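You operate a simulated robot arm through the tools that you are given. There is no shell and no other tool.

You are at the controls of a simulated two-armed robot. One attempt, no reset.

## Task
Feed a ring and a sleeve from their tubes into the steel tray.
Fine: slide each pusher fully forward and back, once; lay both flat in the small steel tray.

It is judged by the outcome, as a careful person would: the job done as asked, and still so three seconds after it is handed in. It fails if anything else is knocked over, pushed out of place, dropped, spilled or broken.

## Robot
Two 7-joint arms with two-finger parallel grippers on one trunk that stands fixed in place. Base frame: the origin is at the foot of the trunk, x ahead of it, y to its left, z up; the work surface is at about z = 860. Units: mm, rad, N and s.
The left shoulder is at [60, 144, 926], the right one opposite. With the tool pointing down near the work surface each hand reaches from about 300 to 720 mm from the base axis, measured 20 degrees to its own side. Payload 1.57 kg a hand.
The TCP of each hand is the grasp point between the finger pads, 30 mm short of the fingertips. In the tool frame z runs along the fingers and y along their closing line. Largest opening 110 mm; finger width 24, thickness 12; the body of the gripper, 48 by 112 mm, starts 78 mm behind the TCP.
Orientation is that of the tool frame in the base frame, as a unit quaternion [w, x, y, z]. With the fingers straight down and closing along the base's y, the tool's x points along the base's -x, its y along +y and its z along -z.

## Interface
- The arms move only by the tool move_arm. It takes "left_rows", "right_rows" or both (then of equal length, played together; a hand with none holds still); each is text: rows parted by semicolons, each of 6 numbers parted by spaces: the shift along the tool's x, y, z in mm, then the turn, a rotation vector about the tool's x, y, z in rad. In form: tx ty tz wx wy wz; .... A call has 1 to 20 rows; each row is the pose to reach, as a shift and turn from the pose commanded when the call began, along the tool's axes at that moment. "left_fingers" and "right_fingers" are, for a hand that has rows, the gripper command, from -1 (fully open) to 1 (shut), values between in proportion, set as the call begins (left out, the last holds). A row lasts 0.2 s, in which the tool goes at most 50 mm and 0.15 rad; a call with a longer step from one row to the next is refused whole, and so is a gripper value outside its range. A pose out of reach is approached as far as the arm can. The call stops where the force on the tool passes 90 N (or 10 N more than at its start, if that is more) or the arm is blocked; 0.2 s more then pass. The fingers move at their own pace (about 45 mm/s each) and stop on an object; they squeeze with about 34 N. The grip force told is the motor's: it shows also when the fingers shut on nothing. Time passes only in rows, and 0.2 s behind the last, so rows that repeat a pose let the fingers close. The reply holds the time, the measured pose of the TCP, the force on the tool along the base axes, the opening and the grip force, in the units named above and with some noise, with the torque about the TCP (base axes, N m) and any sound that the robot's microphone picked up.
- Cameras (640 x 400 px; columns grow to the right, rows downward): "scene" is now at [48, 23.3, 1543.2]; the picture's right is [0.30, -0.95, 0.00], its down [-0.66, -0.21, -0.72] and it looks along [0.68, 0.21, -0.70] (base axes); focal length 349 px, centre (320, 200). "left" rides on the left gripper at [70, -16, -141] in its tool frame; the picture's right is [0.23, 0.97, 0.00], its down [-0.86, 0.20, -0.48] and it looks along [-0.47, 0.11, 0.88] (tool axes); focal length 222 px, centre (320, 200). "right" rides on the right gripper at [70, 16, -141] in its tool frame; the picture's right is [-0.23, 0.97, 0.00], its down [-0.86, -0.20, -0.48] and it looks along [-0.47, -0.11, 0.88] (tool axes); focal length 222 px, centre (320, 200). There is no depth. A picture from a camera that has moved, and an enlarged one, comes with that camera's place and axes in the base frame and with its lens.
- snapshot(camera): a new picture of that camera. No time passes.
- move_column(by): slides the trunk up (or, below 0, down) by that many mm; the arms and the scene camera ride with it, the base frame stays. It gives what a move gives, with no picture.
- head_to(pan, tilt): turns the head with the scene camera to pan (to the left, within 1.501 rad either way) and tilt (down, from -0.506 to 1.204), counted from straight ahead of the robot. It gives what a move gives.
- zoom(camera, box): a new picture of the part [left, top, right, bottom] of that camera's present view, enlarged. No time passes.
- job_done(): hands the job in; it is judged then, once.

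Places have to be worked out from the pictures, the camera data and where the tool is seen. Open the grippers and draw the arms clear of the work before you hand the job in, unless the task says otherwise.

The tools are called after "Call:" as a command line: name --argument value ..., lists and objects as JSON in quotes. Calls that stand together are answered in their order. move_arm: Moves the arms, as the interface text tells. Its arguments: {"type":"object","properties":{"left_rows":{"type":"string"},"left_fingers":{"type":"number"},"right_rows":{"type":"string"},"right_fingers":{"type":"number"}},"required":[]} The other tools are called the same way: move_column (by) slides the trunk up or down; head_to (pan, tilt) turns the head that bears the scene camera; snapshot (camera) takes a picture; zoom (camera, box) takes an enlarged picture of a part of a camera's view; job_done () hands the job in.

At the start:

```text
time_s: 0.0
left_tcp_pos: [349.1, 356.5, 1070.6]
left_tool_rot: [-0.001, 0.0, 1.0, -0.001]
left_wrist_force: [-0.2, -0.5, 0.3]
left_torque: [0.02, 0.02, 0.01]
left_width: 109.9
left_gripper_force: 0.2
right_tcp_pos: [461.2, -16.9, 1069.3]
right_tool_rot: [0.0, 0.0, 1.0, 0.0]
right_wrist_force: [-0.2, -0.5, 1.0]
right_torque: [0.03, -0.02, -0.02]
right_width: 110.0
right_gripper_force: 0.2
trunk travel left (down, up): [-525.0, 65.0]
head pan, tilt: [0.304, 0.77]
```

scene: 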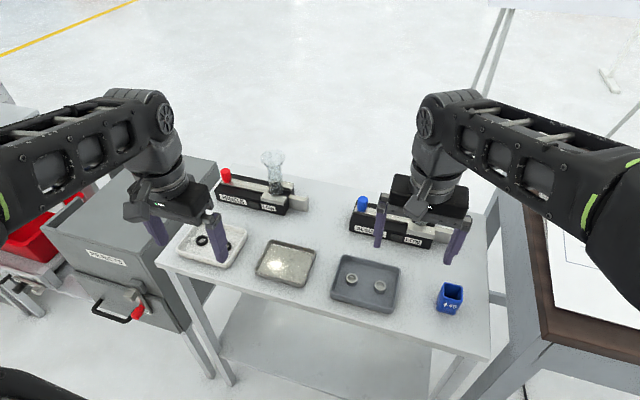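
right: 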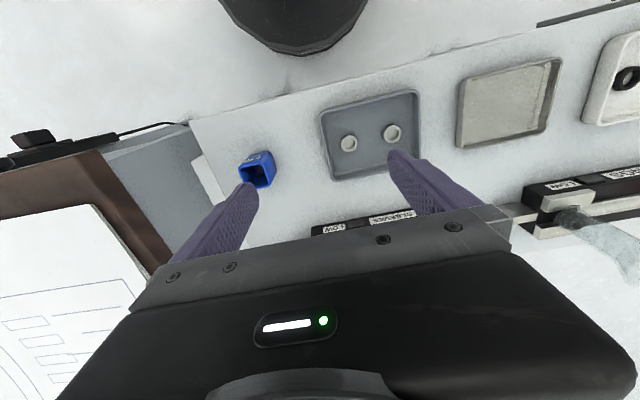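
left: 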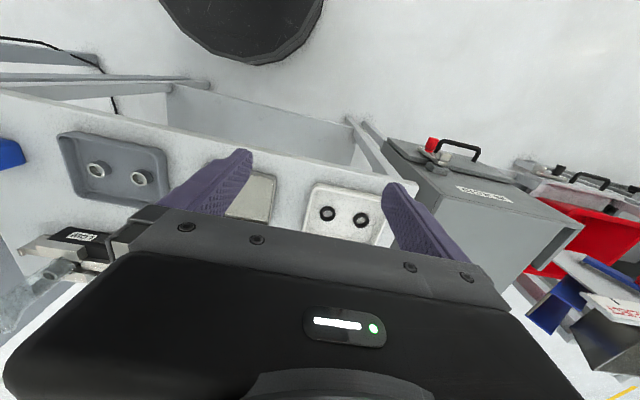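

I start by looking closely at the feeders and trays in the scene view.

Call:
zoom --camera "scene" --box '[200, 140, 330, 221]'

Call:
zoom --camera "scene" --box '[330, 170, 490, 270]'

Call:
zoom --camera "scene" --box '[160, 200, 480, 400]'

```text
4.92 times, centred on (265, 180) of scene
camera zoom: at [48.0, 23.3, 1543.2], right [0.3, -0.95, 0.0], down [-0.66, -0.21, -0.72], along [0.68, 0.21, -0.7], focal length 1717 px, centre (591, 296)
```

zoom: 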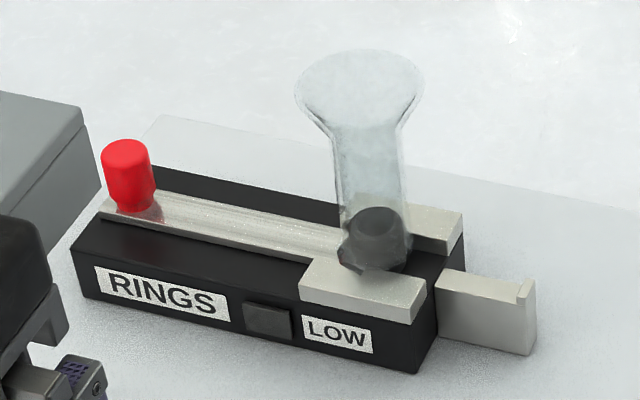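

```text
4.00 times, centred on (410, 220) of scene
camera zoom: at [48.0, 23.3, 1543.2], right [0.3, -0.95, 0.0], down [-0.66, -0.21, -0.72], along [0.68, 0.21, -0.7], focal length 1395 px, centre (-40, 120)
```

zoom: 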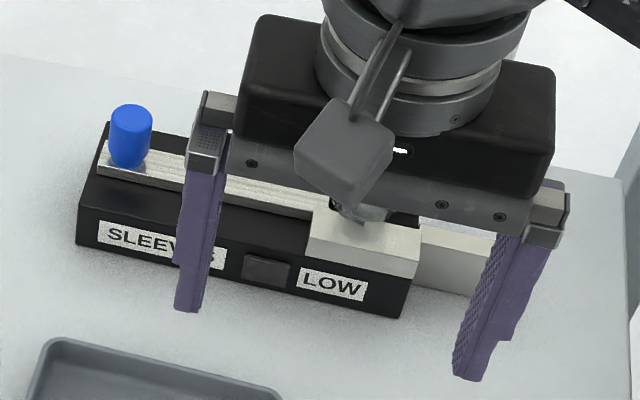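

```text
2.00 times, centred on (320, 300) of scene
camera zoom: at [48.0, 23.3, 1543.2], right [0.3, -0.95, 0.0], down [-0.66, -0.21, -0.72], along [0.68, 0.21, -0.7], focal length 698 px, centre (320, 0)
```

zoom: 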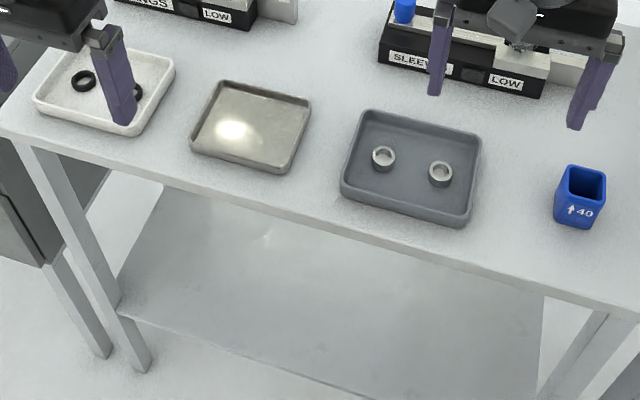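

The ring feeder spans about y=510..308 and the sleeve feeder about y=127..-79, both with front faces near x=634. The pushers slide toward -y. The right hand blocks my view of the sleeve feeder, so I move it aside and up.

Call:
move_arm --right_rows "12 -47 0 0 0 0; 24 -94 0 0 0 0; 36 -141 0 0 0 0; 48 -188 0 0 0 0; 60 -233 0 0 0 0; 60 -233 0 0 0 0"

Call:
snapshot --camera "scene"

Call:
zoom --camera "scene" --box '[340, 170, 500, 270]'

Call:
zoom --camera "scene" --box '[240, 140, 320, 190]'

```text
time_s: 1.4
left_tcp_pos: [349.1, 357.8, 1069.9]
left_tool_rot: [0.0, -0.001, 1.0, 0.0]
left_wrist_force: [-0.3, -0.3, 1.0]
left_torque: [-0.04, 0.01, 0.02]
left_width: 109.9
left_gripper_force: 0.0
right_tcp_pos: [398.8, -250.4, 1070.6]
right_tool_rot: [0.0, 0.0, 1.0, 0.0]
right_wrist_force: [0.6, 0.3, 0.3]
right_torque: [-0.02, 0.02, 0.0]
right_width: 110.0
right_gripper_force: 0.0
trunk travel left (down, up): [-525.0, 65.0]
head pan, tilt: [0.304, 0.77]
```

```text
taken
camera scene: at [48.1, 23.7, 1543.1], right [0.3, -0.95, 0.0], down [-0.66, -0.21, -0.72], along [0.68, 0.21, -0.7], focal length 349 px, centre (320, 200)
```

scene: 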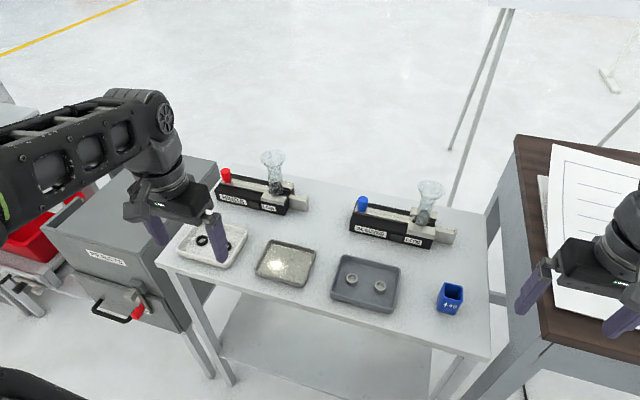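

```text
4.00 times, centred on (420, 220) of scene
camera zoom: at [48.1, 23.7, 1543.1], right [0.3, -0.95, 0.0], down [-0.66, -0.21, -0.72], along [0.68, 0.21, -0.7], focal length 1395 px, centre (-80, 120)
```

zoom: 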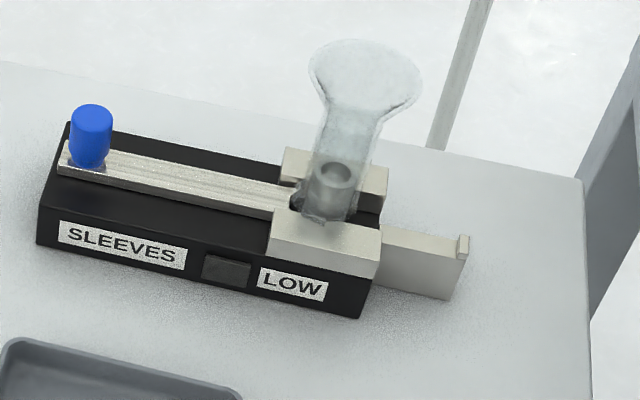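

```text
8.00 times, centred on (280, 165) of scene
camera zoom: at [48.1, 23.7, 1543.1], right [0.3, -0.95, 0.0], down [-0.66, -0.21, -0.72], along [0.68, 0.21, -0.7], focal length 2791 px, centre (640, 480)
```

zoom: 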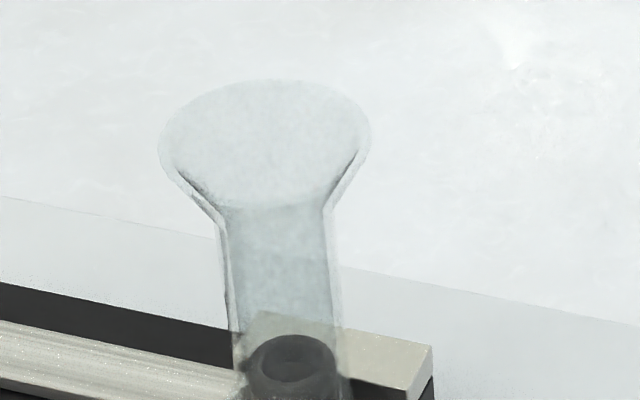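

Both arms are clear of the feeders in the scene view now. I zoom in more tightly on the chutes, knobs and trays to get their geometry.

Call:
zoom --camera "scene" --box '[400, 205, 464, 245]'

Call:
zoom --camera "scene" --box '[256, 175, 320, 215]'

Call:
zoom --camera "scene" --box '[208, 160, 272, 200]'

Call:
zoom --camera "scene" --box '[245, 232, 325, 282]'

```text
10.00 times, centred on (432, 225) of scene
camera zoom: at [48.1, 23.7, 1543.1], right [0.3, -0.95, 0.0], down [-0.66, -0.21, -0.72], along [0.68, 0.21, -0.7], focal length 3488 px, centre (-800, -50)
```

zoom: 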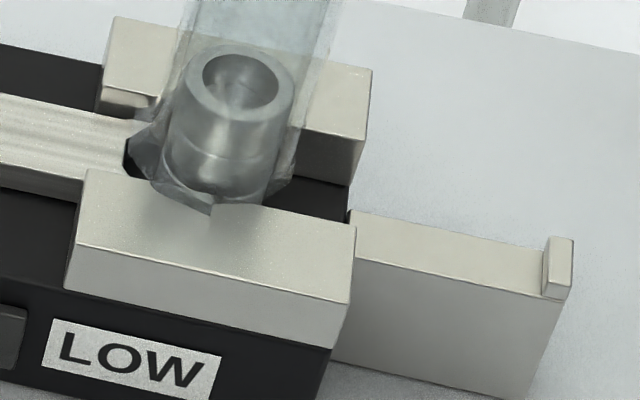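

```text
10.00 times, centred on (288, 195) of scene
camera zoom: at [48.1, 23.7, 1543.1], right [0.3, -0.95, 0.0], down [-0.66, -0.21, -0.72], along [0.68, 0.21, -0.7], focal length 3488 px, centre (640, 250)
```

zoom: 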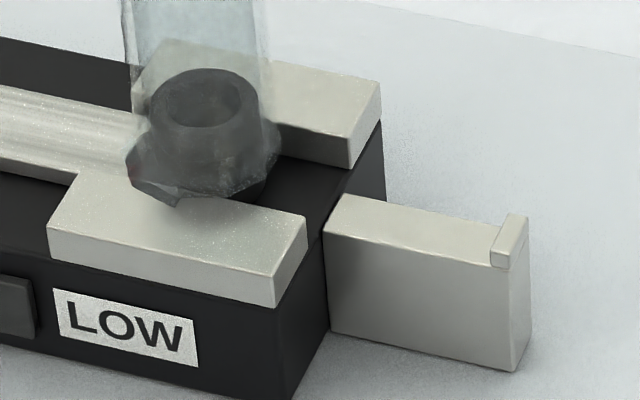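

```text
10.00 times, centred on (240, 180) of scene
camera zoom: at [48.1, 23.7, 1543.1], right [0.3, -0.95, 0.0], down [-0.66, -0.21, -0.72], along [0.68, 0.21, -0.7], focal length 3488 px, centre (1120, 400)
```

zoom: 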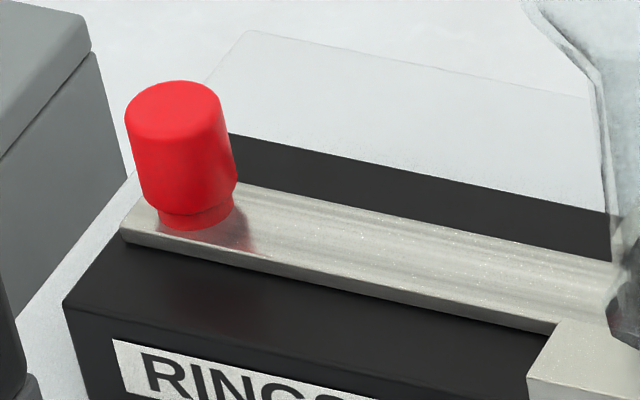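

```text
8.00 times, centred on (285, 257) of scene
camera zoom: at [48.1, 23.7, 1543.1], right [0.3, -0.95, 0.0], down [-0.66, -0.21, -0.72], along [0.68, 0.21, -0.7], focal length 2791 px, centre (600, -256)
```

zoom: 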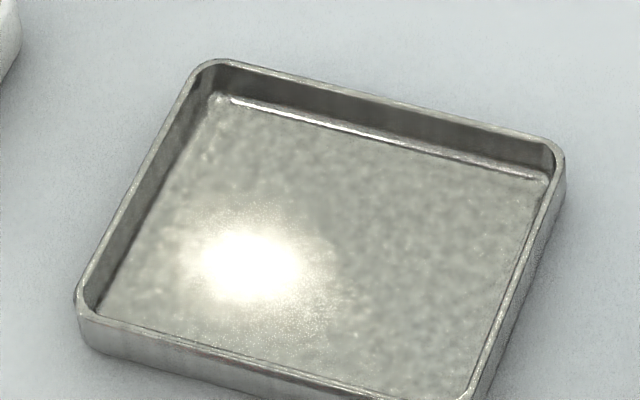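

The feeder geometry is now fairly clear:
- Body tops are near z=896.
- The knobs are about 27 mm across at x≈674. Red is at y≈490 and blue at y≈109, spanning z≈911–943.
- The funnel tops are near z=1022.
- The exit ledges are narrow, about 16 mm wide at x≈675.

I raise the trunk to gain reach.

Call:
move_column --by 60

```text
time_s: 2.4
left_tcp_pos: [348.5, 356.5, 1128.9]
left_tool_rot: [0.001, 0.001, 1.0, -0.001]
left_wrist_force: [-0.8, 0.8, 0.7]
left_torque: [0.0, -0.03, -0.02]
left_width: 109.9
left_gripper_force: 0.0
right_tcp_pos: [398.0, -250.3, 1130.7]
right_tool_rot: [0.0, 0.0, 1.0, 0.001]
right_wrist_force: [0.0, 0.7, 0.0]
right_torque: [0.0, 0.01, 0.01]
right_width: 110.0
right_gripper_force: 0.0
trunk travel left (down, up): [-585.0, 5.0]
head pan, tilt: [0.304, 0.77]
```

The trunk is up 60 mm. Next I bring the left hand to a pre-grasp in front of and above the red knob, tilted about 1 rad forward with the fingers still closing along y.

Call:
move_arm --left_rows "-31.4 16.7 14.9 0 -0.125 0; -62.9 33.4 29.8 0 -0.25 0; -94.3 50.1 44.6 0 -0.375 0; -125.8 66.8 59.5 0 -0.5 0; -157.2 83.4 74.4 0 -0.625 0; -188.6 100.1 89.3 0 -0.75 0; -220.1 116.8 104.1 0 -0.875 0; -251.5 133.5 119 0 -1.0 0; -251.5 133.5 119 0 -1.0 0" --left_fingers -1

Call:
snapshot --camera "scene"

Call:
snapshot --camera "left"

```text
time_s: 4.4
left_tcp_pos: [599.9, 491.5, 1010.3]
left_tool_rot: [0.48, 0.0, 0.877, 0.0]
left_wrist_force: [0.0, -0.3, 0.6]
left_torque: [0.0, -0.02, 0.02]
left_width: 110.0
left_gripper_force: 0.1
right_tcp_pos: [398.7, -249.8, 1131.5]
right_tool_rot: [0.0, 0.0, 1.0, 0.0]
right_wrist_force: [-0.6, 0.1, 0.0]
right_torque: [0.01, 0.02, -0.01]
right_width: 110.1
right_gripper_force: 0.1
trunk travel left (down, up): [-585.0, 5.0]
head pan, tilt: [0.304, 0.77]
```

```text
taken
camera scene: at [47.3, 22.7, 1603.2], right [0.3, -0.95, 0.0], down [-0.66, -0.21, -0.72], along [0.69, 0.21, -0.7], focal length 349 px, centre (320, 200)
```

scene: 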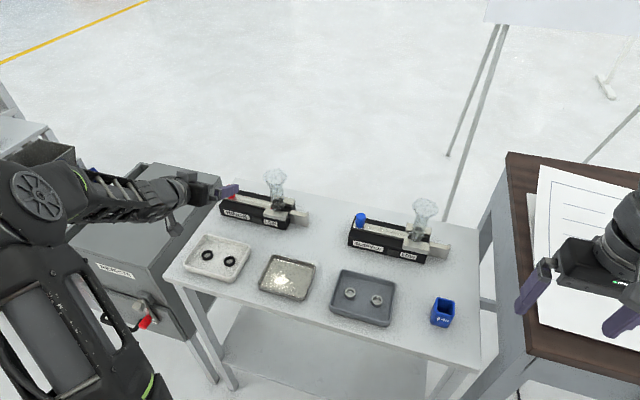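

```text
taken
camera left: at [442.1, 474.8, 1027.3], right [-0.12, 0.97, -0.19], down [0.06, 0.2, 0.98], along [0.99, 0.11, -0.08], focal length 222 px, centre (320, 200)
```

left: 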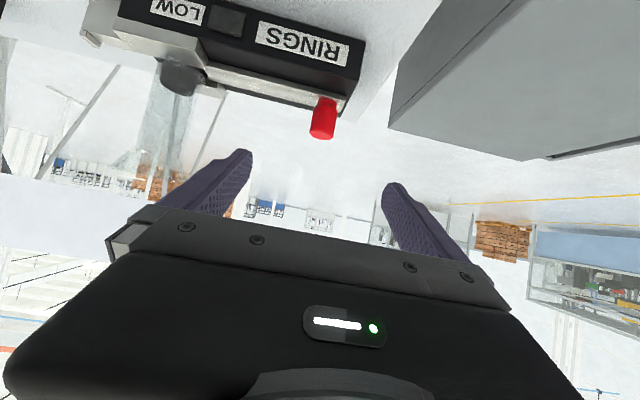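

The left hand is in front of the red knob, and the knob lies between the fingers in y. I zoom in with the wrist camera to refine its position before closing in.

Call:
zoom --camera "left" --box '[80, 0, 400, 200]'

Call:
zoom --camera "scene" --box '[190, 160, 318, 240]'

```text
2.00 times, centred on (240, 100) of left
camera zoom: at [442.1, 474.8, 1027.3], right [-0.12, 0.97, -0.19], down [0.06, 0.2, 0.98], along [0.99, 0.11, -0.08], focal length 444 px, centre (480, 400)
```

zoom: 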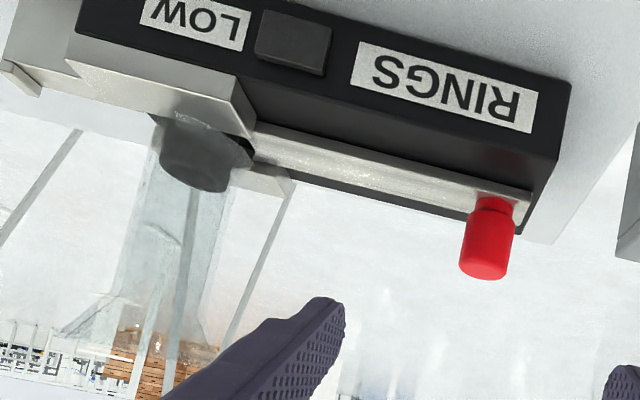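

```text
5.00 times, centred on (254, 200) of scene
camera zoom: at [47.3, 22.7, 1603.2], right [0.3, -0.95, 0.0], down [-0.66, -0.21, -0.72], along [0.69, 0.21, -0.7], focal length 1744 px, centre (650, 200)
```

zoom: 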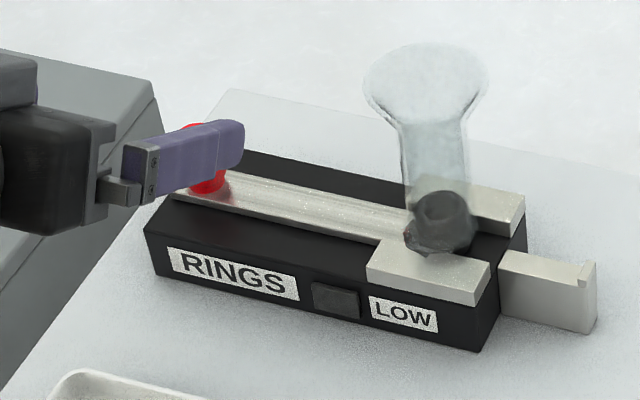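

The two views agree on the red knob: center (≈675, 489), body z≈905–941, plate top ≈902. I advance the open fingers around it with the TCP at about (670, 489, 936), which keeps the tips about 8 mm above the plate.

Call:
move_arm --left_rows "4.9 -0.2 19.8 0 0 0; 9.8 -0.4 39.6 0 0 0; 14.6 -0.6 59.3 0 0 0; 19.5 -0.8 79.1 0 0 0; 24.4 -1 98.9 0 0 0; 24.4 -1 98.9 0 0 0"

Call:
zoom --camera "left" --box '[80, 0, 560, 300]'

Call:
zoom --camera "scene" --box '[190, 160, 318, 240]'

```text
time_s: 5.8
left_tcp_pos: [670.9, 489.2, 935.4]
left_tool_rot: [0.48, 0.0, 0.877, 0.0]
left_wrist_force: [-0.1, 0.1, 0.2]
left_torque: [0.0, 0.0, 0.05]
left_width: 109.9
left_gripper_force: 0.0
right_tcp_pos: [399.6, -250.7, 1131.2]
right_tool_rot: [0.0, 0.0, 1.0, 0.0]
right_wrist_force: [-0.5, 0.2, -0.5]
right_torque: [-0.02, -0.04, 0.0]
right_width: 110.2
right_gripper_force: 0.1
trunk travel left (down, up): [-585.0, 5.0]
head pan, tilt: [0.304, 0.77]
```

```text
1.33 times, centred on (320, 150) of left
camera zoom: at [512.5, 473.0, 953.1], right [-0.12, 0.97, -0.19], down [0.06, 0.2, 0.98], along [0.99, 0.11, -0.08], focal length 296 px, centre (320, 267)
```

zoom: 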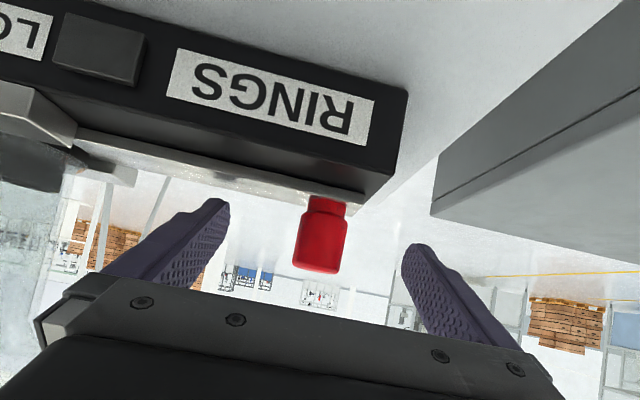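

```text
5.00 times, centred on (254, 200) of scene
camera zoom: at [47.6, 23.2, 1603.2], right [0.3, -0.95, 0.0], down [-0.66, -0.21, -0.72], along [0.68, 0.21, -0.7], focal length 1744 px, centre (650, 200)
```

zoom: 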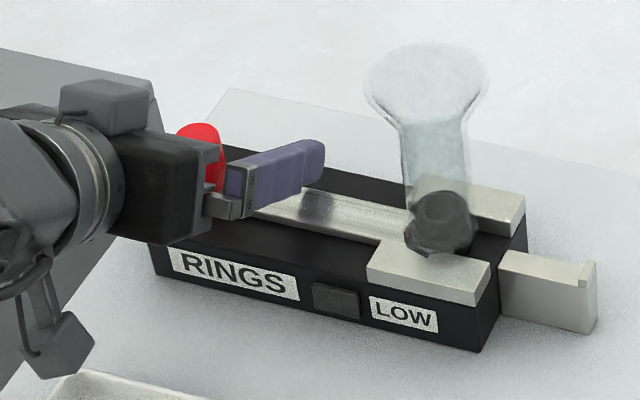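

The knob sits centered between the fingers. I close on it while holding the pose.

Call:
move_arm --left_rows "0 0 0 0 0 0; 0 0 0 0 0 0; 0 0 0 0 0 0; 0 0 0 0 0 0; 0 0 0 0 0 0; 0 0 0 0 0 0; 0 0 0 0 0 0" --left_fingers 1

Call:
zoom --camera "left" --box '[80, 0, 560, 300]'

```text
time_s: 7.4
left_tcp_pos: [670.6, 488.8, 935.2]
left_tool_rot: [0.479, 0.001, 0.878, -0.001]
left_wrist_force: [-0.6, -6.7, -2.0]
left_torque: [0.2, -0.35, -0.04]
left_width: 25.5
left_gripper_force: 33.8
right_tcp_pos: [399.8, -250.7, 1130.5]
right_tool_rot: [0.0, 0.001, 1.0, 0.001]
right_wrist_force: [0.6, 0.1, 0.0]
right_torque: [-0.01, -0.02, 0.01]
right_width: 109.9
right_gripper_force: 0.1
trunk travel left (down, up): [-585.0, 5.0]
head pan, tilt: [0.304, 0.77]
```

```text
1.33 times, centred on (320, 150) of left
camera zoom: at [512.7, 471.8, 952.9], right [-0.12, 0.97, -0.19], down [0.06, 0.2, 0.98], along [0.99, 0.11, -0.08], focal length 296 px, centre (320, 267)
```

zoom: 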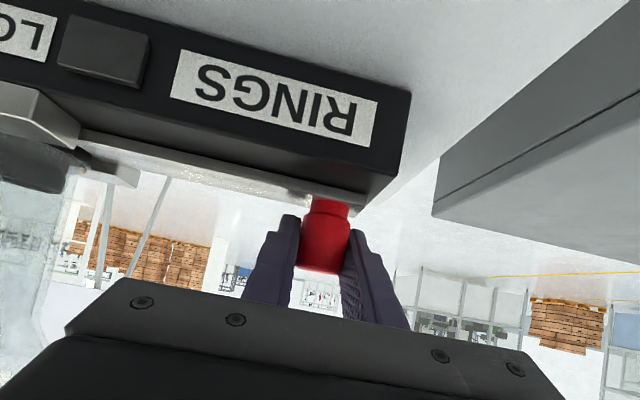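

The knob is gripped at 25.5 mm width. I push slowly toward -y, 40 mm first, and watch the force.

Call:
move_arm --left_rows "0 -4 0 0 0 0; 0 -8 0 0 0 0; 0 -12 0 0 0 0; 0 -16 0 0 0 0; 0 -20 0 0 0 0; 0 -24 0 0 0 0; 0 -28 0 0 0 0; 0 -32 0 0 0 0; 0 -36 0 0 0 0; 0 -40 0 0 0 0"

Call:
zoom --camera "scene" --box '[190, 160, 318, 240]'

```text
time_s: 9.6
left_tcp_pos: [671.5, 449.6, 935.7]
left_tool_rot: [0.478, 0.0, 0.878, 0.0]
left_wrist_force: [-4.5, -0.2, -5.9]
left_torque: [0.43, 0.97, 0.14]
left_width: 25.7
left_gripper_force: 37.0
right_tcp_pos: [399.0, -249.0, 1130.5]
right_tool_rot: [0.0, 0.0, 1.0, 0.001]
right_wrist_force: [-0.4, 0.1, -0.2]
right_torque: [-0.03, 0.01, -0.01]
right_width: 109.9
right_gripper_force: 0.1
trunk travel left (down, up): [-585.0, 5.0]
head pan, tilt: [0.304, 0.77]
```

```text
5.00 times, centred on (254, 200) of scene
camera zoom: at [48.3, 23.5, 1603.1], right [0.3, -0.95, 0.0], down [-0.66, -0.21, -0.72], along [0.68, 0.21, -0.7], focal length 1744 px, centre (650, 200)
```

zoom: 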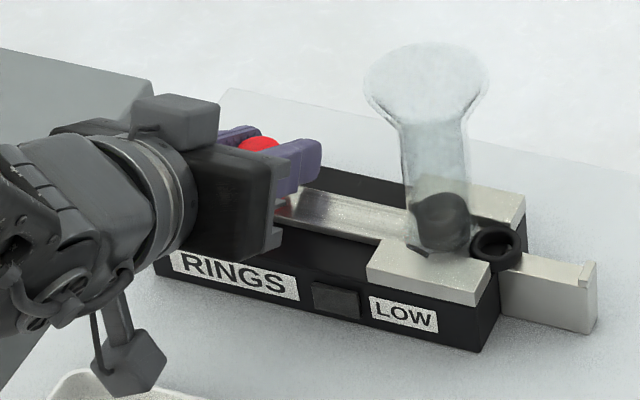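

The ring is emerging onto the ledge and friction is low. I continue forward in small steps and watch for the end stop.

Call:
move_arm --left_rows "0 -3 0 0 0 0; 0 -6 0 0 0 0; 0 -9 0 0 0 0; 0 -12 0 0 0 0; 0 -15 0 0 0 0"

Call:
zoom --camera "scene" --box '[190, 160, 318, 240]'

```text
time_s: 10.8
left_tcp_pos: [669.7, 435.1, 935.3]
left_tool_rot: [0.479, 0.001, 0.878, 0.0]
left_wrist_force: [-8.8, 0.7, -7.9]
left_torque: [0.43, 0.71, 0.19]
left_width: 25.8
left_gripper_force: 37.1
right_tcp_pos: [399.2, -248.8, 1131.5]
right_tool_rot: [0.0, 0.0, 1.0, 0.001]
right_wrist_force: [0.2, 0.6, -0.4]
right_torque: [-0.03, 0.02, 0.01]
right_width: 110.2
right_gripper_force: 0.1
trunk travel left (down, up): [-585.0, 5.0]
head pan, tilt: [0.304, 0.77]
```

```text
5.00 times, centred on (254, 200) of scene
camera zoom: at [47.7, 23.7, 1603.2], right [0.3, -0.95, 0.0], down [-0.66, -0.21, -0.72], along [0.68, 0.21, -0.7], focal length 1744 px, centre (650, 200)
```

zoom: 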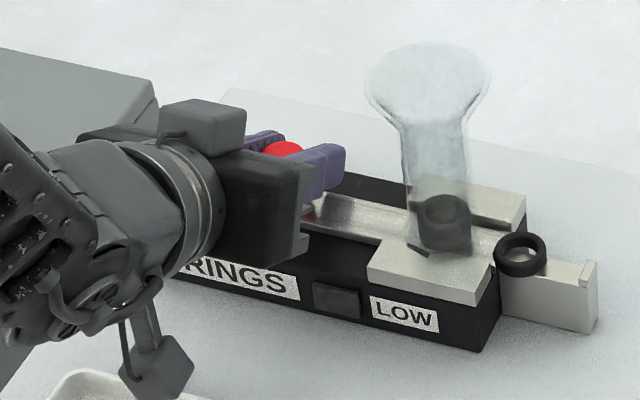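

There is no end stop yet and the ring is well out on the ledge. I keep going in 2.5 mm steps.

Call:
move_arm --left_rows "0 -2.5 0 0 0 0; 0 -5 0 0 0 0; 0 -7.5 0 0 0 0; 0 -10 0 0 0 0"

Call:
zoom --camera "scene" --box '[190, 160, 318, 240]'

```text
time_s: 11.8
left_tcp_pos: [670.6, 424.1, 936.6]
left_tool_rot: [0.478, 0.0, 0.878, 0.0]
left_wrist_force: [-6.8, 0.1, -13.5]
left_torque: [0.45, -0.56, -0.01]
left_width: 25.9
left_gripper_force: 37.4
right_tcp_pos: [397.9, -250.0, 1131.5]
right_tool_rot: [-0.001, 0.0, 1.0, 0.0]
right_wrist_force: [0.3, -0.2, 0.4]
right_torque: [0.01, 0.01, -0.02]
right_width: 109.8
right_gripper_force: 0.0
trunk travel left (down, up): [-585.0, 5.0]
head pan, tilt: [0.304, 0.77]
```

```text
5.00 times, centred on (254, 200) of scene
camera zoom: at [48.5, 24.1, 1603.0], right [0.3, -0.95, 0.0], down [-0.67, -0.21, -0.72], along [0.68, 0.21, -0.7], focal length 1744 px, centre (650, 200)
```

zoom: 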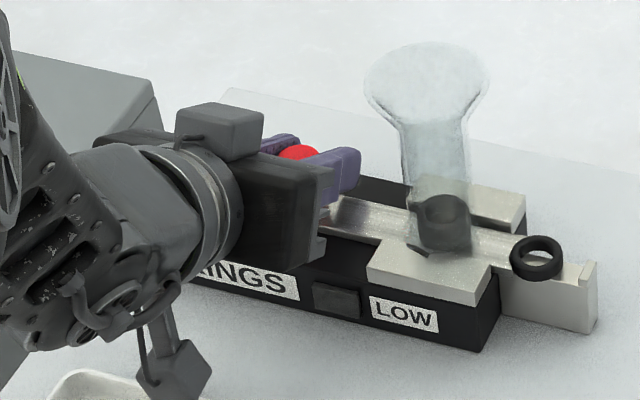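

Travel is 65 mm so far, and the ring is still about 10 mm from the ledge's end stop. I continue gently.

Call:
move_arm --left_rows "0 -2.5 0 0 0 0; 0 -5 0 0 0 0; 0 -7.5 0 0 0 0"

Call:
zoom --camera "scene" --box '[190, 160, 318, 240]'

```text
time_s: 12.6
left_tcp_pos: [670.1, 417.7, 935.2]
left_tool_rot: [0.479, 0.0, 0.878, 0.0]
left_wrist_force: [-6.9, 0.7, -12.8]
left_torque: [0.45, 0.74, -0.06]
left_width: 25.8
left_gripper_force: 37.0
right_tcp_pos: [399.8, -249.1, 1129.2]
right_tool_rot: [0.0, 0.001, 1.0, -0.001]
right_wrist_force: [-0.3, -0.6, -0.3]
right_torque: [-0.01, 0.01, 0.0]
right_width: 110.0
right_gripper_force: 0.2
trunk travel left (down, up): [-585.0, 5.0]
head pan, tilt: [0.304, 0.77]
```

```text
5.00 times, centred on (254, 200) of scene
camera zoom: at [48.4, 24.1, 1603.1], right [0.3, -0.95, 0.0], down [-0.66, -0.21, -0.72], along [0.68, 0.21, -0.7], focal length 1744 px, centre (650, 200)
```

zoom: 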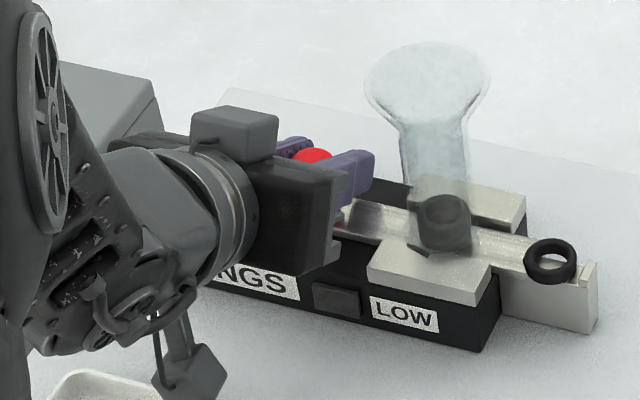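

The ring is very near the ledge's stop lip. I advance in tiny steps and check the y force each time.

Call:
move_arm --left_rows "0 -1.5 0 0 0 0; 0 -3 0 0 0 0"

Call:
zoom --camera "scene" --box '[254, 175, 318, 215]'

```text
time_s: 13.2
left_tcp_pos: [670.4, 417.7, 935.8]
left_tool_rot: [0.479, -0.002, 0.878, 0.001]
left_wrist_force: [-6.6, 6.1, -12.8]
left_torque: [0.48, -0.28, -0.09]
left_width: 25.7
left_gripper_force: 37.5
right_tcp_pos: [399.0, -249.0, 1131.0]
right_tool_rot: [0.0, 0.0, 1.0, -0.001]
right_wrist_force: [0.6, 0.2, -0.2]
right_torque: [0.05, 0.01, 0.01]
right_width: 109.8
right_gripper_force: 0.1
trunk travel left (down, up): [-585.0, 5.0]
head pan, tilt: [0.304, 0.77]
```

```text
10.00 times, centred on (286, 195) of scene
camera zoom: at [48.5, 24.9, 1603.1], right [0.3, -0.95, 0.0], down [-0.66, -0.21, -0.72], along [0.68, 0.21, -0.7], focal length 3488 px, centre (660, 250)
```

zoom: 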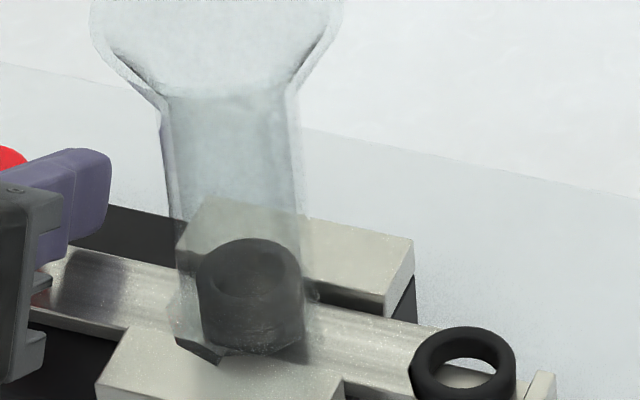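

The y position stopped advancing and the y force rose to 6 N, so this looks like the stop. I press a few mm more to confirm.

Call:
move_arm --left_rows "0 -1.5 0 0 0 0; 0 -3 0 0 0 0; 0 -3 0 0 0 0"

Call:
zoom --camera "scene" --box '[254, 185, 318, 225]'

```text
time_s: 14.0
left_tcp_pos: [670.9, 416.8, 935.9]
left_tool_rot: [0.48, -0.002, 0.877, 0.001]
left_wrist_force: [1.7, 23.4, -8.4]
left_torque: [0.41, -0.66, 0.05]
left_width: 25.6
left_gripper_force: 37.2
right_tcp_pos: [399.8, -245.8, 1130.8]
right_tool_rot: [0.001, 0.0, 1.0, 0.0]
right_wrist_force: [-0.2, -0.1, 0.1]
right_torque: [0.01, -0.01, -0.01]
right_width: 109.9
right_gripper_force: 0.0
trunk travel left (down, up): [-585.0, 5.0]
head pan, tilt: [0.304, 0.77]
```

```text
10.00 times, centred on (286, 205) of scene
camera zoom: at [49.2, 27.3, 1603.1], right [0.3, -0.95, 0.0], down [-0.67, -0.21, -0.72], along [0.68, 0.21, -0.7], focal length 3488 px, centre (660, 150)
```

zoom: 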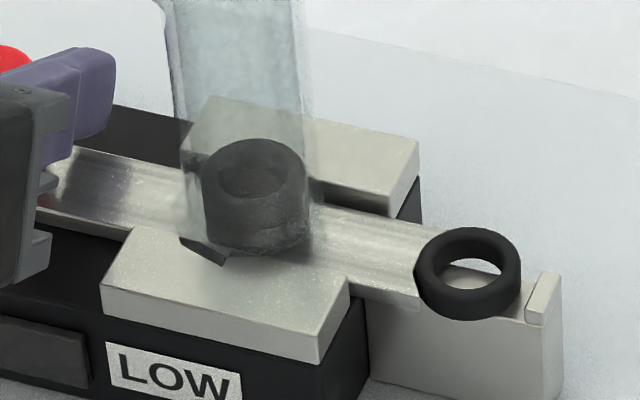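

The force rose to 23 N with almost no motion, so the pusher is fully forward at y≈417 after 72 mm of travel. The ring lies flat on the ledge by the lip. Now I draw the pusher back.

Call:
move_arm --left_rows "0 3 0 0 0 0; 0 6 0 0 0 0; 0 9 0 0 0 0; 0 13 0 0 0 0; 0 17 0 0 0 0; 0 21 0 0 0 0; 0 25 0 0 0 0; 0 29 0 0 0 0; 0 33 0 0 0 0; 0 37 0 0 0 0; 0 41 0 0 0 0; 0 45 0 0 0 0; 0 49 0 0 0 0; 0 53 0 0 0 0; 0 57 0 0 0 0; 0 61 0 0 0 0; 0 65 0 0 0 0; 0 69 0 0 0 0; 0 72 0 0 0 0"

Call:
zoom --camera "scene" --box '[190, 160, 318, 240]'

```text
time_s: 18.0
left_tcp_pos: [670.9, 484.7, 934.9]
left_tool_rot: [0.48, 0.0, 0.877, 0.0]
left_wrist_force: [-3.3, 0.2, -4.1]
left_torque: [0.28, 0.65, 0.05]
left_width: 25.7
left_gripper_force: 36.7
right_tcp_pos: [399.3, -249.7, 1129.6]
right_tool_rot: [0.0, 0.0, 1.0, 0.001]
right_wrist_force: [0.1, -0.6, -0.3]
right_torque: [-0.01, 0.0, 0.0]
right_width: 110.2
right_gripper_force: 0.0
trunk travel left (down, up): [-585.0, 5.0]
head pan, tilt: [0.304, 0.77]
```

```text
5.00 times, centred on (254, 200) of scene
camera zoom: at [48.1, 23.6, 1603.2], right [0.3, -0.95, 0.0], down [-0.66, -0.21, -0.72], along [0.68, 0.21, -0.7], focal length 1744 px, centre (650, 200)
```

zoom: 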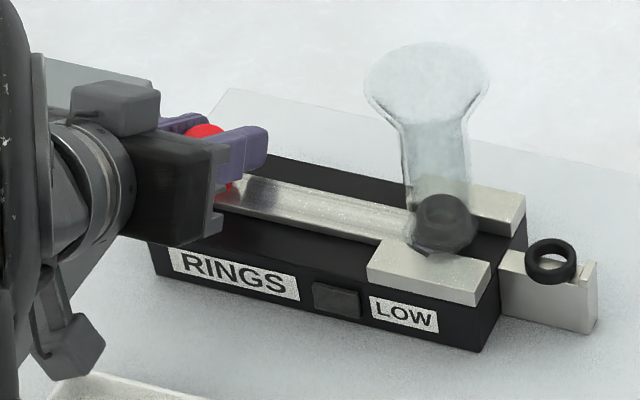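

The pusher is almost home and the ring stayed on the ledge. I finish the return to the back stop in small steps.

Call:
move_arm --left_rows "0 2 0 0 0 0; 0 4 0 0 0 0; 0 6 0 0 0 0; 0 8 0 0 0 0; 0 8 0 0 0 0"

```text
time_s: 19.2
left_tcp_pos: [671.4, 486.7, 935.6]
left_tool_rot: [0.478, 0.0, 0.878, -0.001]
left_wrist_force: [-10.6, -12.2, -9.9]
left_torque: [0.25, -0.31, -0.1]
left_width: 25.8
left_gripper_force: 36.8
right_tcp_pos: [398.0, -250.8, 1130.6]
right_tool_rot: [-0.001, 0.0, 1.0, 0.0]
right_wrist_force: [-0.9, -0.3, -0.6]
right_torque: [-0.03, -0.03, 0.03]
right_width: 109.8
right_gripper_force: 0.0
trunk travel left (down, up): [-585.0, 5.0]
head pan, tilt: [0.304, 0.77]
```

The y force reads -12 N at y≈486.7. I nudge a little further to make sure this is the true back stop.

Call:
move_arm --left_rows "0 1.5 0 0 0 0; 0 3 0 0 0 0; 0 3 0 0 0 0"

Call:
zoom --camera "scene" --box '[190, 160, 318, 240]'

Call:
zoom --camera "left" --box '[80, 0, 560, 300]'

```text
time_s: 20.0
left_tcp_pos: [670.5, 489.3, 935.9]
left_tool_rot: [0.478, 0.002, 0.878, -0.002]
left_wrist_force: [-12.6, -25.7, -12.3]
left_torque: [0.38, -0.44, -0.22]
left_width: 26.0
left_gripper_force: 37.1
right_tcp_pos: [397.9, -252.5, 1130.3]
right_tool_rot: [0.0, 0.0, 1.0, 0.0]
right_wrist_force: [0.1, -0.8, -0.7]
right_torque: [0.03, 0.02, -0.03]
right_width: 110.0
right_gripper_force: 0.1
trunk travel left (down, up): [-585.0, 5.0]
head pan, tilt: [0.304, 0.77]
```

```text
5.00 times, centred on (254, 200) of scene
camera zoom: at [47.5, 20.3, 1603.2], right [0.3, -0.95, 0.0], down [-0.66, -0.21, -0.72], along [0.69, 0.22, -0.7], focal length 1744 px, centre (650, 200)
```

zoom: 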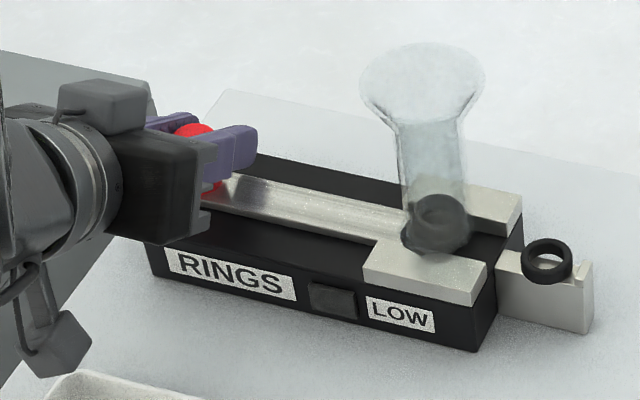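

```text
1.33 times, centred on (320, 150) of left
camera zoom: at [512.9, 472.5, 953.8], right [-0.12, 0.97, -0.19], down [0.06, 0.2, 0.98], along [0.99, 0.1, -0.08], focal length 296 px, centre (320, 267)
```

zoom: 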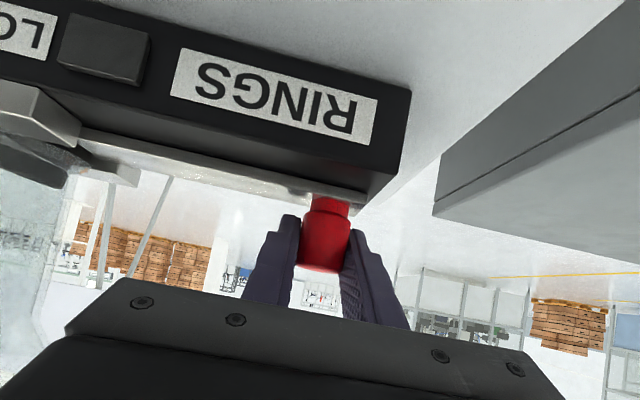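

The force is -26 N at y≈489 and the picture matches the starting position, so the pusher is fully back. I relieve the load and open the fingers.

Call:
move_arm --left_rows "0 -2.5 0 0 0 0; 0 -5 0 0 0 0; 0 -5.5 0 0 0 0; 0 -5.5 0 0 0 0"

Call:
move_arm --left_rows "0 0 0 0 0 0; 0 0 0 0 0 0; 0 0 0 0 0 0; 0 0 0 0 0 0; 0 0 0 0 0 0; 0 0 0 0 0 0" --left_fingers -1

Call:
zoom --camera "left" --box '[80, 0, 560, 300]'

```text
time_s: 21.0
left_tcp_pos: [670.2, 488.4, 935.1]
left_tool_rot: [0.478, 0.0, 0.878, 0.0]
left_wrist_force: [-5.3, -17.4, -15.1]
left_torque: [-0.25, -0.73, -0.02]
left_width: 26.0
left_gripper_force: 36.9
right_tcp_pos: [400.6, -249.5, 1130.6]
right_tool_rot: [-0.001, 0.0, 1.0, 0.001]
right_wrist_force: [0.4, -0.4, -0.4]
right_torque: [0.03, 0.03, -0.01]
right_width: 110.0
right_gripper_force: 0.0
trunk travel left (down, up): [-585.0, 5.0]
head pan, tilt: [0.304, 0.77]
```

```text
time_s: 22.4
left_tcp_pos: [669.4, 488.9, 936.3]
left_tool_rot: [0.48, -0.001, 0.877, 0.0]
left_wrist_force: [0.0, 0.6, 0.0]
left_torque: [0.0, 0.03, 0.01]
left_width: 110.4
left_gripper_force: 0.1
right_tcp_pos: [399.3, -249.7, 1130.3]
right_tool_rot: [0.001, 0.0, 1.0, 0.0]
right_wrist_force: [-0.3, 0.0, -0.1]
right_torque: [0.02, 0.01, 0.02]
right_width: 110.0
right_gripper_force: 0.0
trunk travel left (down, up): [-585.0, 5.0]
head pan, tilt: [0.304, 0.77]
```

```text
1.33 times, centred on (320, 150) of left
camera zoom: at [512.7, 472.3, 954.0], right [-0.12, 0.97, -0.19], down [0.06, 0.2, 0.98], along [0.99, 0.11, -0.08], focal length 296 px, centre (320, 267)
```

zoom: 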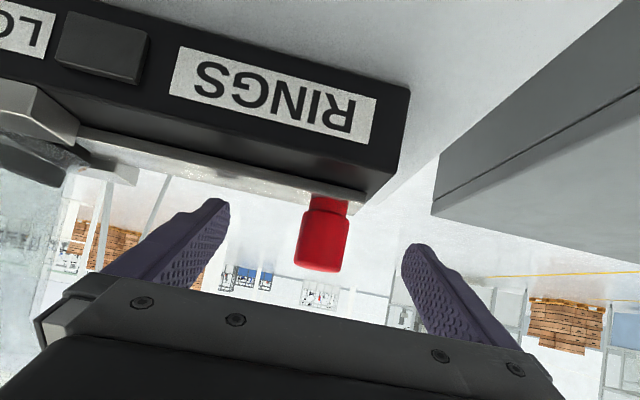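

The knob is released and the hand is unloaded. I back the hand out and bring it upright to a point high over the table, around (560, 330, 1080), clear of the funnel.

Call:
move_arm --left_rows "-8 0 -33 0 0 0; -16 0 -66 0 0 0; -24.4 0 -98.9 0 0 0; -29.1 -19.9 -107.8 0 0.125 0; -33.8 -39.8 -116.6 0 0.25 0; -38.4 -59.6 -125.5 0 0.375 0; -43.1 -79.5 -134.3 0 0.5 0; -47.8 -99.4 -143.2 0 0.625 0; -52.5 -119.3 -152 0 0.75 0; -57.1 -139.1 -160.9 0 0.875 0; -61.8 -159 -169.7 0 1.0 0; -61.8 -159 -169.7 0 1.0 0"

Call:
zoom --camera "scene" --box '[190, 150, 318, 230]'

Call:
zoom --camera "scene" --box '[280, 193, 320, 218]'

```text
time_s: 25.0
left_tcp_pos: [558.8, 329.5, 1081.1]
left_tool_rot: [-0.001, 0.0, 1.0, 0.0]
left_wrist_force: [1.5, 0.7, 0.6]
left_torque: [0.01, 0.0, 0.01]
left_width: 110.1
left_gripper_force: 0.0
right_tcp_pos: [399.0, -249.2, 1130.4]
right_tool_rot: [-0.001, 0.0, 1.0, 0.001]
right_wrist_force: [0.7, -0.6, 0.3]
right_torque: [0.0, -0.02, 0.0]
right_width: 109.7
right_gripper_force: 0.0
trunk travel left (down, up): [-585.0, 5.0]
head pan, tilt: [0.304, 0.77]
```

```text
5.00 times, centred on (254, 190) of scene
camera zoom: at [47.6, 23.5, 1603.2], right [0.3, -0.95, 0.0], down [-0.66, -0.21, -0.72], along [0.68, 0.21, -0.7], focal length 1744 px, centre (650, 250)
```

zoom: 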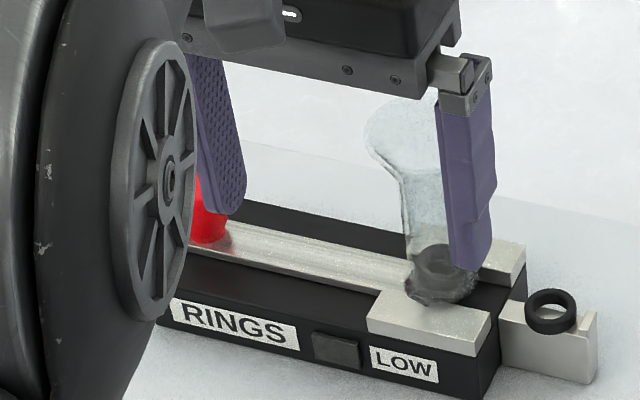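

```text
16.00 times, centred on (300, 206) of scene
camera zoom: at [47.6, 23.5, 1603.2], right [0.3, -0.95, 0.0], down [-0.66, -0.21, -0.72], along [0.68, 0.21, -0.7], focal length 5582 px, centre (640, 112)
```

zoom: 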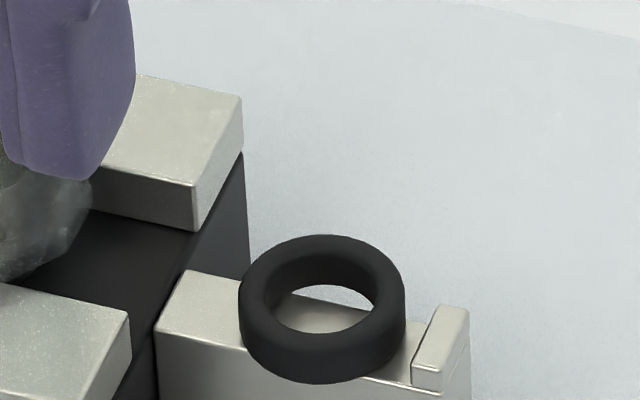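

The ring lies flat on the ledge with its center at about (674.5, 278.5). It is about 29 mm across and 12 mm high, on a ledge top near z≈896. I yaw the left hand 90° so the fingers close along x.

Call:
move_arm --left_rows "0 0 0 0 0 -0.1428; 0 0 0 0 0 -0.2856; 0 0 0 0 0 -0.4284; 0 0 0 0 0 -0.5712; 0 0 0 0 0 -0.714; 0 0 0 0 0 -0.8568; 0 0 0 0 0 -0.9996; 0 0 0 0 0 -1.1424; 0 0 0 0 0 -1.2852; 0 0 0 0 0 -1.428; 0 0 0 0 0 -1.5708; 0 0 0 0 0 -1.5708"

Call:
snapshot --camera "scene"

Call:
snapshot --camera "left"

```text
time_s: 27.6
left_tcp_pos: [560.6, 330.1, 1081.4]
left_tool_rot: [0.0, 0.707, -0.707, 0.0]
left_wrist_force: [-0.7, -0.3, -0.8]
left_torque: [-0.03, 0.02, 0.03]
left_width: 110.0
left_gripper_force: 0.0
right_tcp_pos: [399.3, -249.9, 1130.6]
right_tool_rot: [0.0, 0.0, 1.0, 0.0]
right_wrist_force: [0.2, 0.3, -0.9]
right_torque: [0.0, 0.02, 0.02]
right_width: 110.1
right_gripper_force: 0.1
trunk travel left (down, up): [-585.0, 5.0]
head pan, tilt: [0.304, 0.77]
```

```text
taken
camera scene: at [48.0, 23.2, 1603.2], right [0.3, -0.95, 0.0], down [-0.66, -0.21, -0.72], along [0.68, 0.21, -0.7], focal length 349 px, centre (320, 200)
```

scene: 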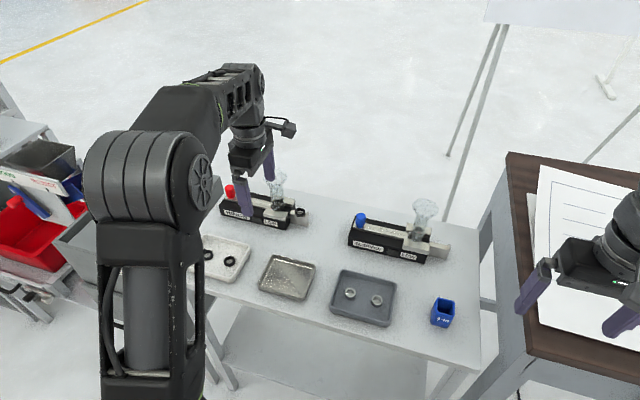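

```text
taken
camera left: at [575.8, 259.3, 1221.3], right [-0.97, -0.23, 0.0], down [-0.2, 0.85, 0.48], along [-0.11, 0.47, -0.88], focal length 222 px, centre (320, 200)
```

left: 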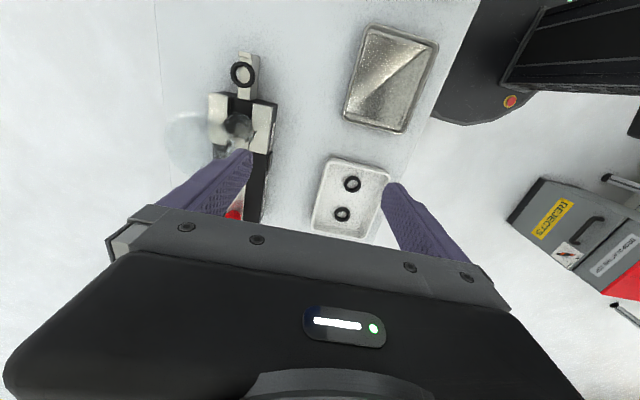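

The hand is yawed and the pose was reached. I move it over the ring around the funnel, first in y and then in x, leaning it 0.25 rad about the closing axis so the body stays clear of the funnel.

Call:
move_arm --left_rows "29 0 0 0 0 0; 57.7 0 0 0 0 0; 57.7 -28.5 0 0 -0.0625 0; 57.7 -57 0 0 -0.125 0; 57.7 -85.5 0 0 -0.1875 0; 57.7 -113.5 0 0 -0.25 0; 57.7 -113.5 30 0 -0.25 0; 57.7 -113.5 60 0 -0.25 0; 57.7 -113.5 60 0 -0.25 0"

Call:
zoom --camera "left" --box '[160, 0, 480, 200]'

Call:
zoom --camera "scene" --box '[230, 140, 358, 220]'

```text
time_s: 29.6
left_tcp_pos: [675.5, 273.0, 1022.6]
left_tool_rot: [0.089, -0.701, 0.702, 0.088]
left_wrist_force: [0.2, -0.6, 0.4]
left_torque: [0.04, -0.04, -0.03]
left_width: 110.0
left_gripper_force: 0.0
left hand out of reach, approached as far as the arm can: row 5, 6, 7
right_tcp_pos: [398.4, -251.5, 1130.7]
right_tool_rot: [0.001, 0.0, 1.0, 0.001]
right_wrist_force: [0.3, -1.5, -0.5]
right_torque: [0.04, -0.06, 0.0]
right_width: 109.9
right_gripper_force: 0.1
trunk travel left (down, up): [-585.0, 5.0]
head pan, tilt: [0.304, 0.77]
```

```text
2.00 times, centred on (320, 100) of left
camera zoom: at [690.2, 169.8, 1141.9], right [-0.97, -0.22, -0.06], down [-0.2, 0.71, 0.68], along [-0.11, 0.67, -0.73], focal length 444 px, centre (320, 400)
```

zoom: 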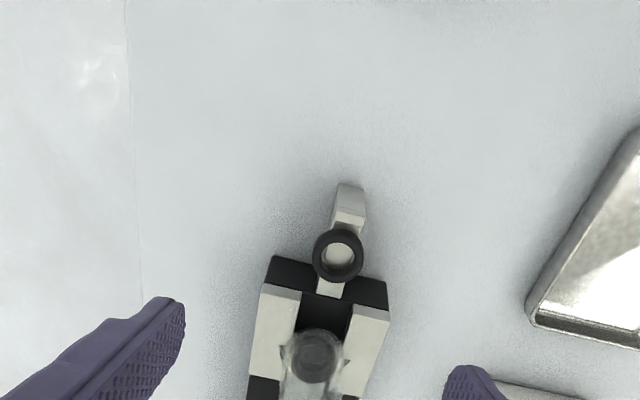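

```text
5.00 times, centred on (294, 180) of scene
camera zoom: at [46.3, 20.5, 1603.3], right [0.3, -0.95, 0.0], down [-0.66, -0.21, -0.72], along [0.69, 0.22, -0.7], focal length 1744 px, centre (450, 300)
```

zoom: 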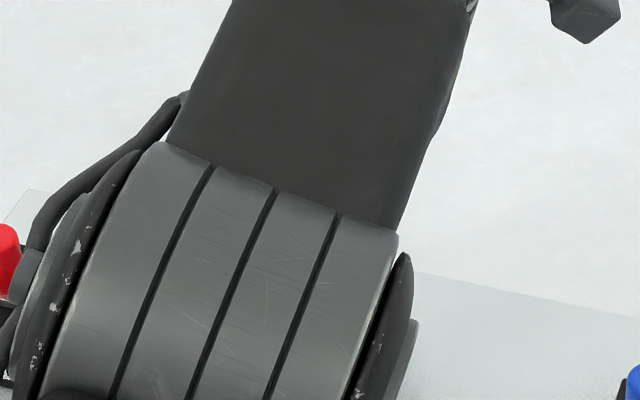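

The high poses were at the edge of reach, but the present pose was achieved at about (675.5, 273, 1022). The wrist camera suggests the ring may be a few mm nearer in x (~670), so I descend partway and look again.

Call:
move_arm --left_rows "4.1 0 16.1 0 0 0; 8.2 0 32.3 0 0 0; 12.35 0 48.4 0 0 0; 12.35 0 48.4 0 0 0; 12.35 0 48.4 0 0 0"

Call:
zoom --camera "left" --box '[160, 50, 480, 250]'

Call:
snapshot --camera "left"

```text
time_s: 30.8
left_tcp_pos: [676.6, 273.4, 970.2]
left_tool_rot: [0.089, -0.701, 0.702, 0.089]
left_wrist_force: [0.0, -0.2, -0.5]
left_torque: [-0.03, 0.04, 0.0]
left_width: 110.2
left_gripper_force: 0.0
right_tcp_pos: [398.5, -249.4, 1130.1]
right_tool_rot: [0.0, 0.0, 1.0, 0.0]
right_wrist_force: [0.9, -0.3, 0.2]
right_torque: [0.01, 0.01, 0.02]
right_width: 109.8
right_gripper_force: 0.1
trunk travel left (down, up): [-585.0, 5.0]
head pan, tilt: [0.304, 0.77]
```

```text
2.00 times, centred on (320, 150) of left
camera zoom: at [691.4, 170.7, 1090.1], right [-0.97, -0.22, -0.06], down [-0.2, 0.71, 0.68], along [-0.11, 0.67, -0.74], focal length 444 px, centre (320, 300)
```

zoom: 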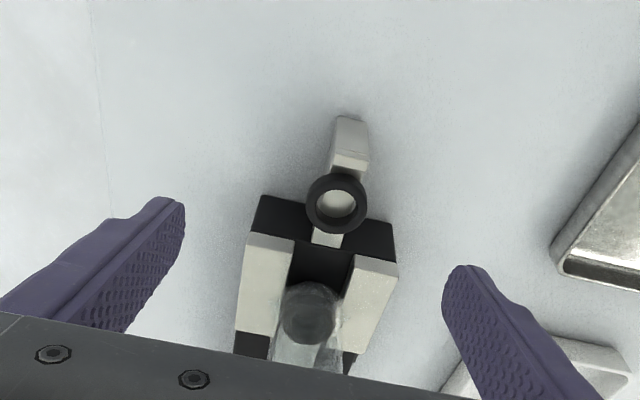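

```text
taken
camera left: at [691.4, 170.7, 1090.1], right [-0.97, -0.22, -0.06], down [-0.2, 0.71, 0.68], along [-0.11, 0.67, -0.74], focal length 222 px, centre (320, 200)
```

left: 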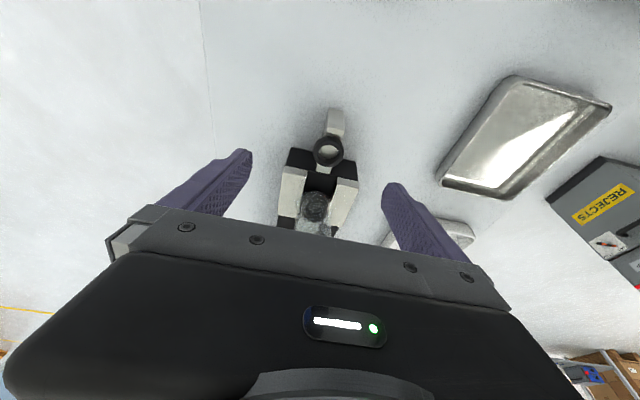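

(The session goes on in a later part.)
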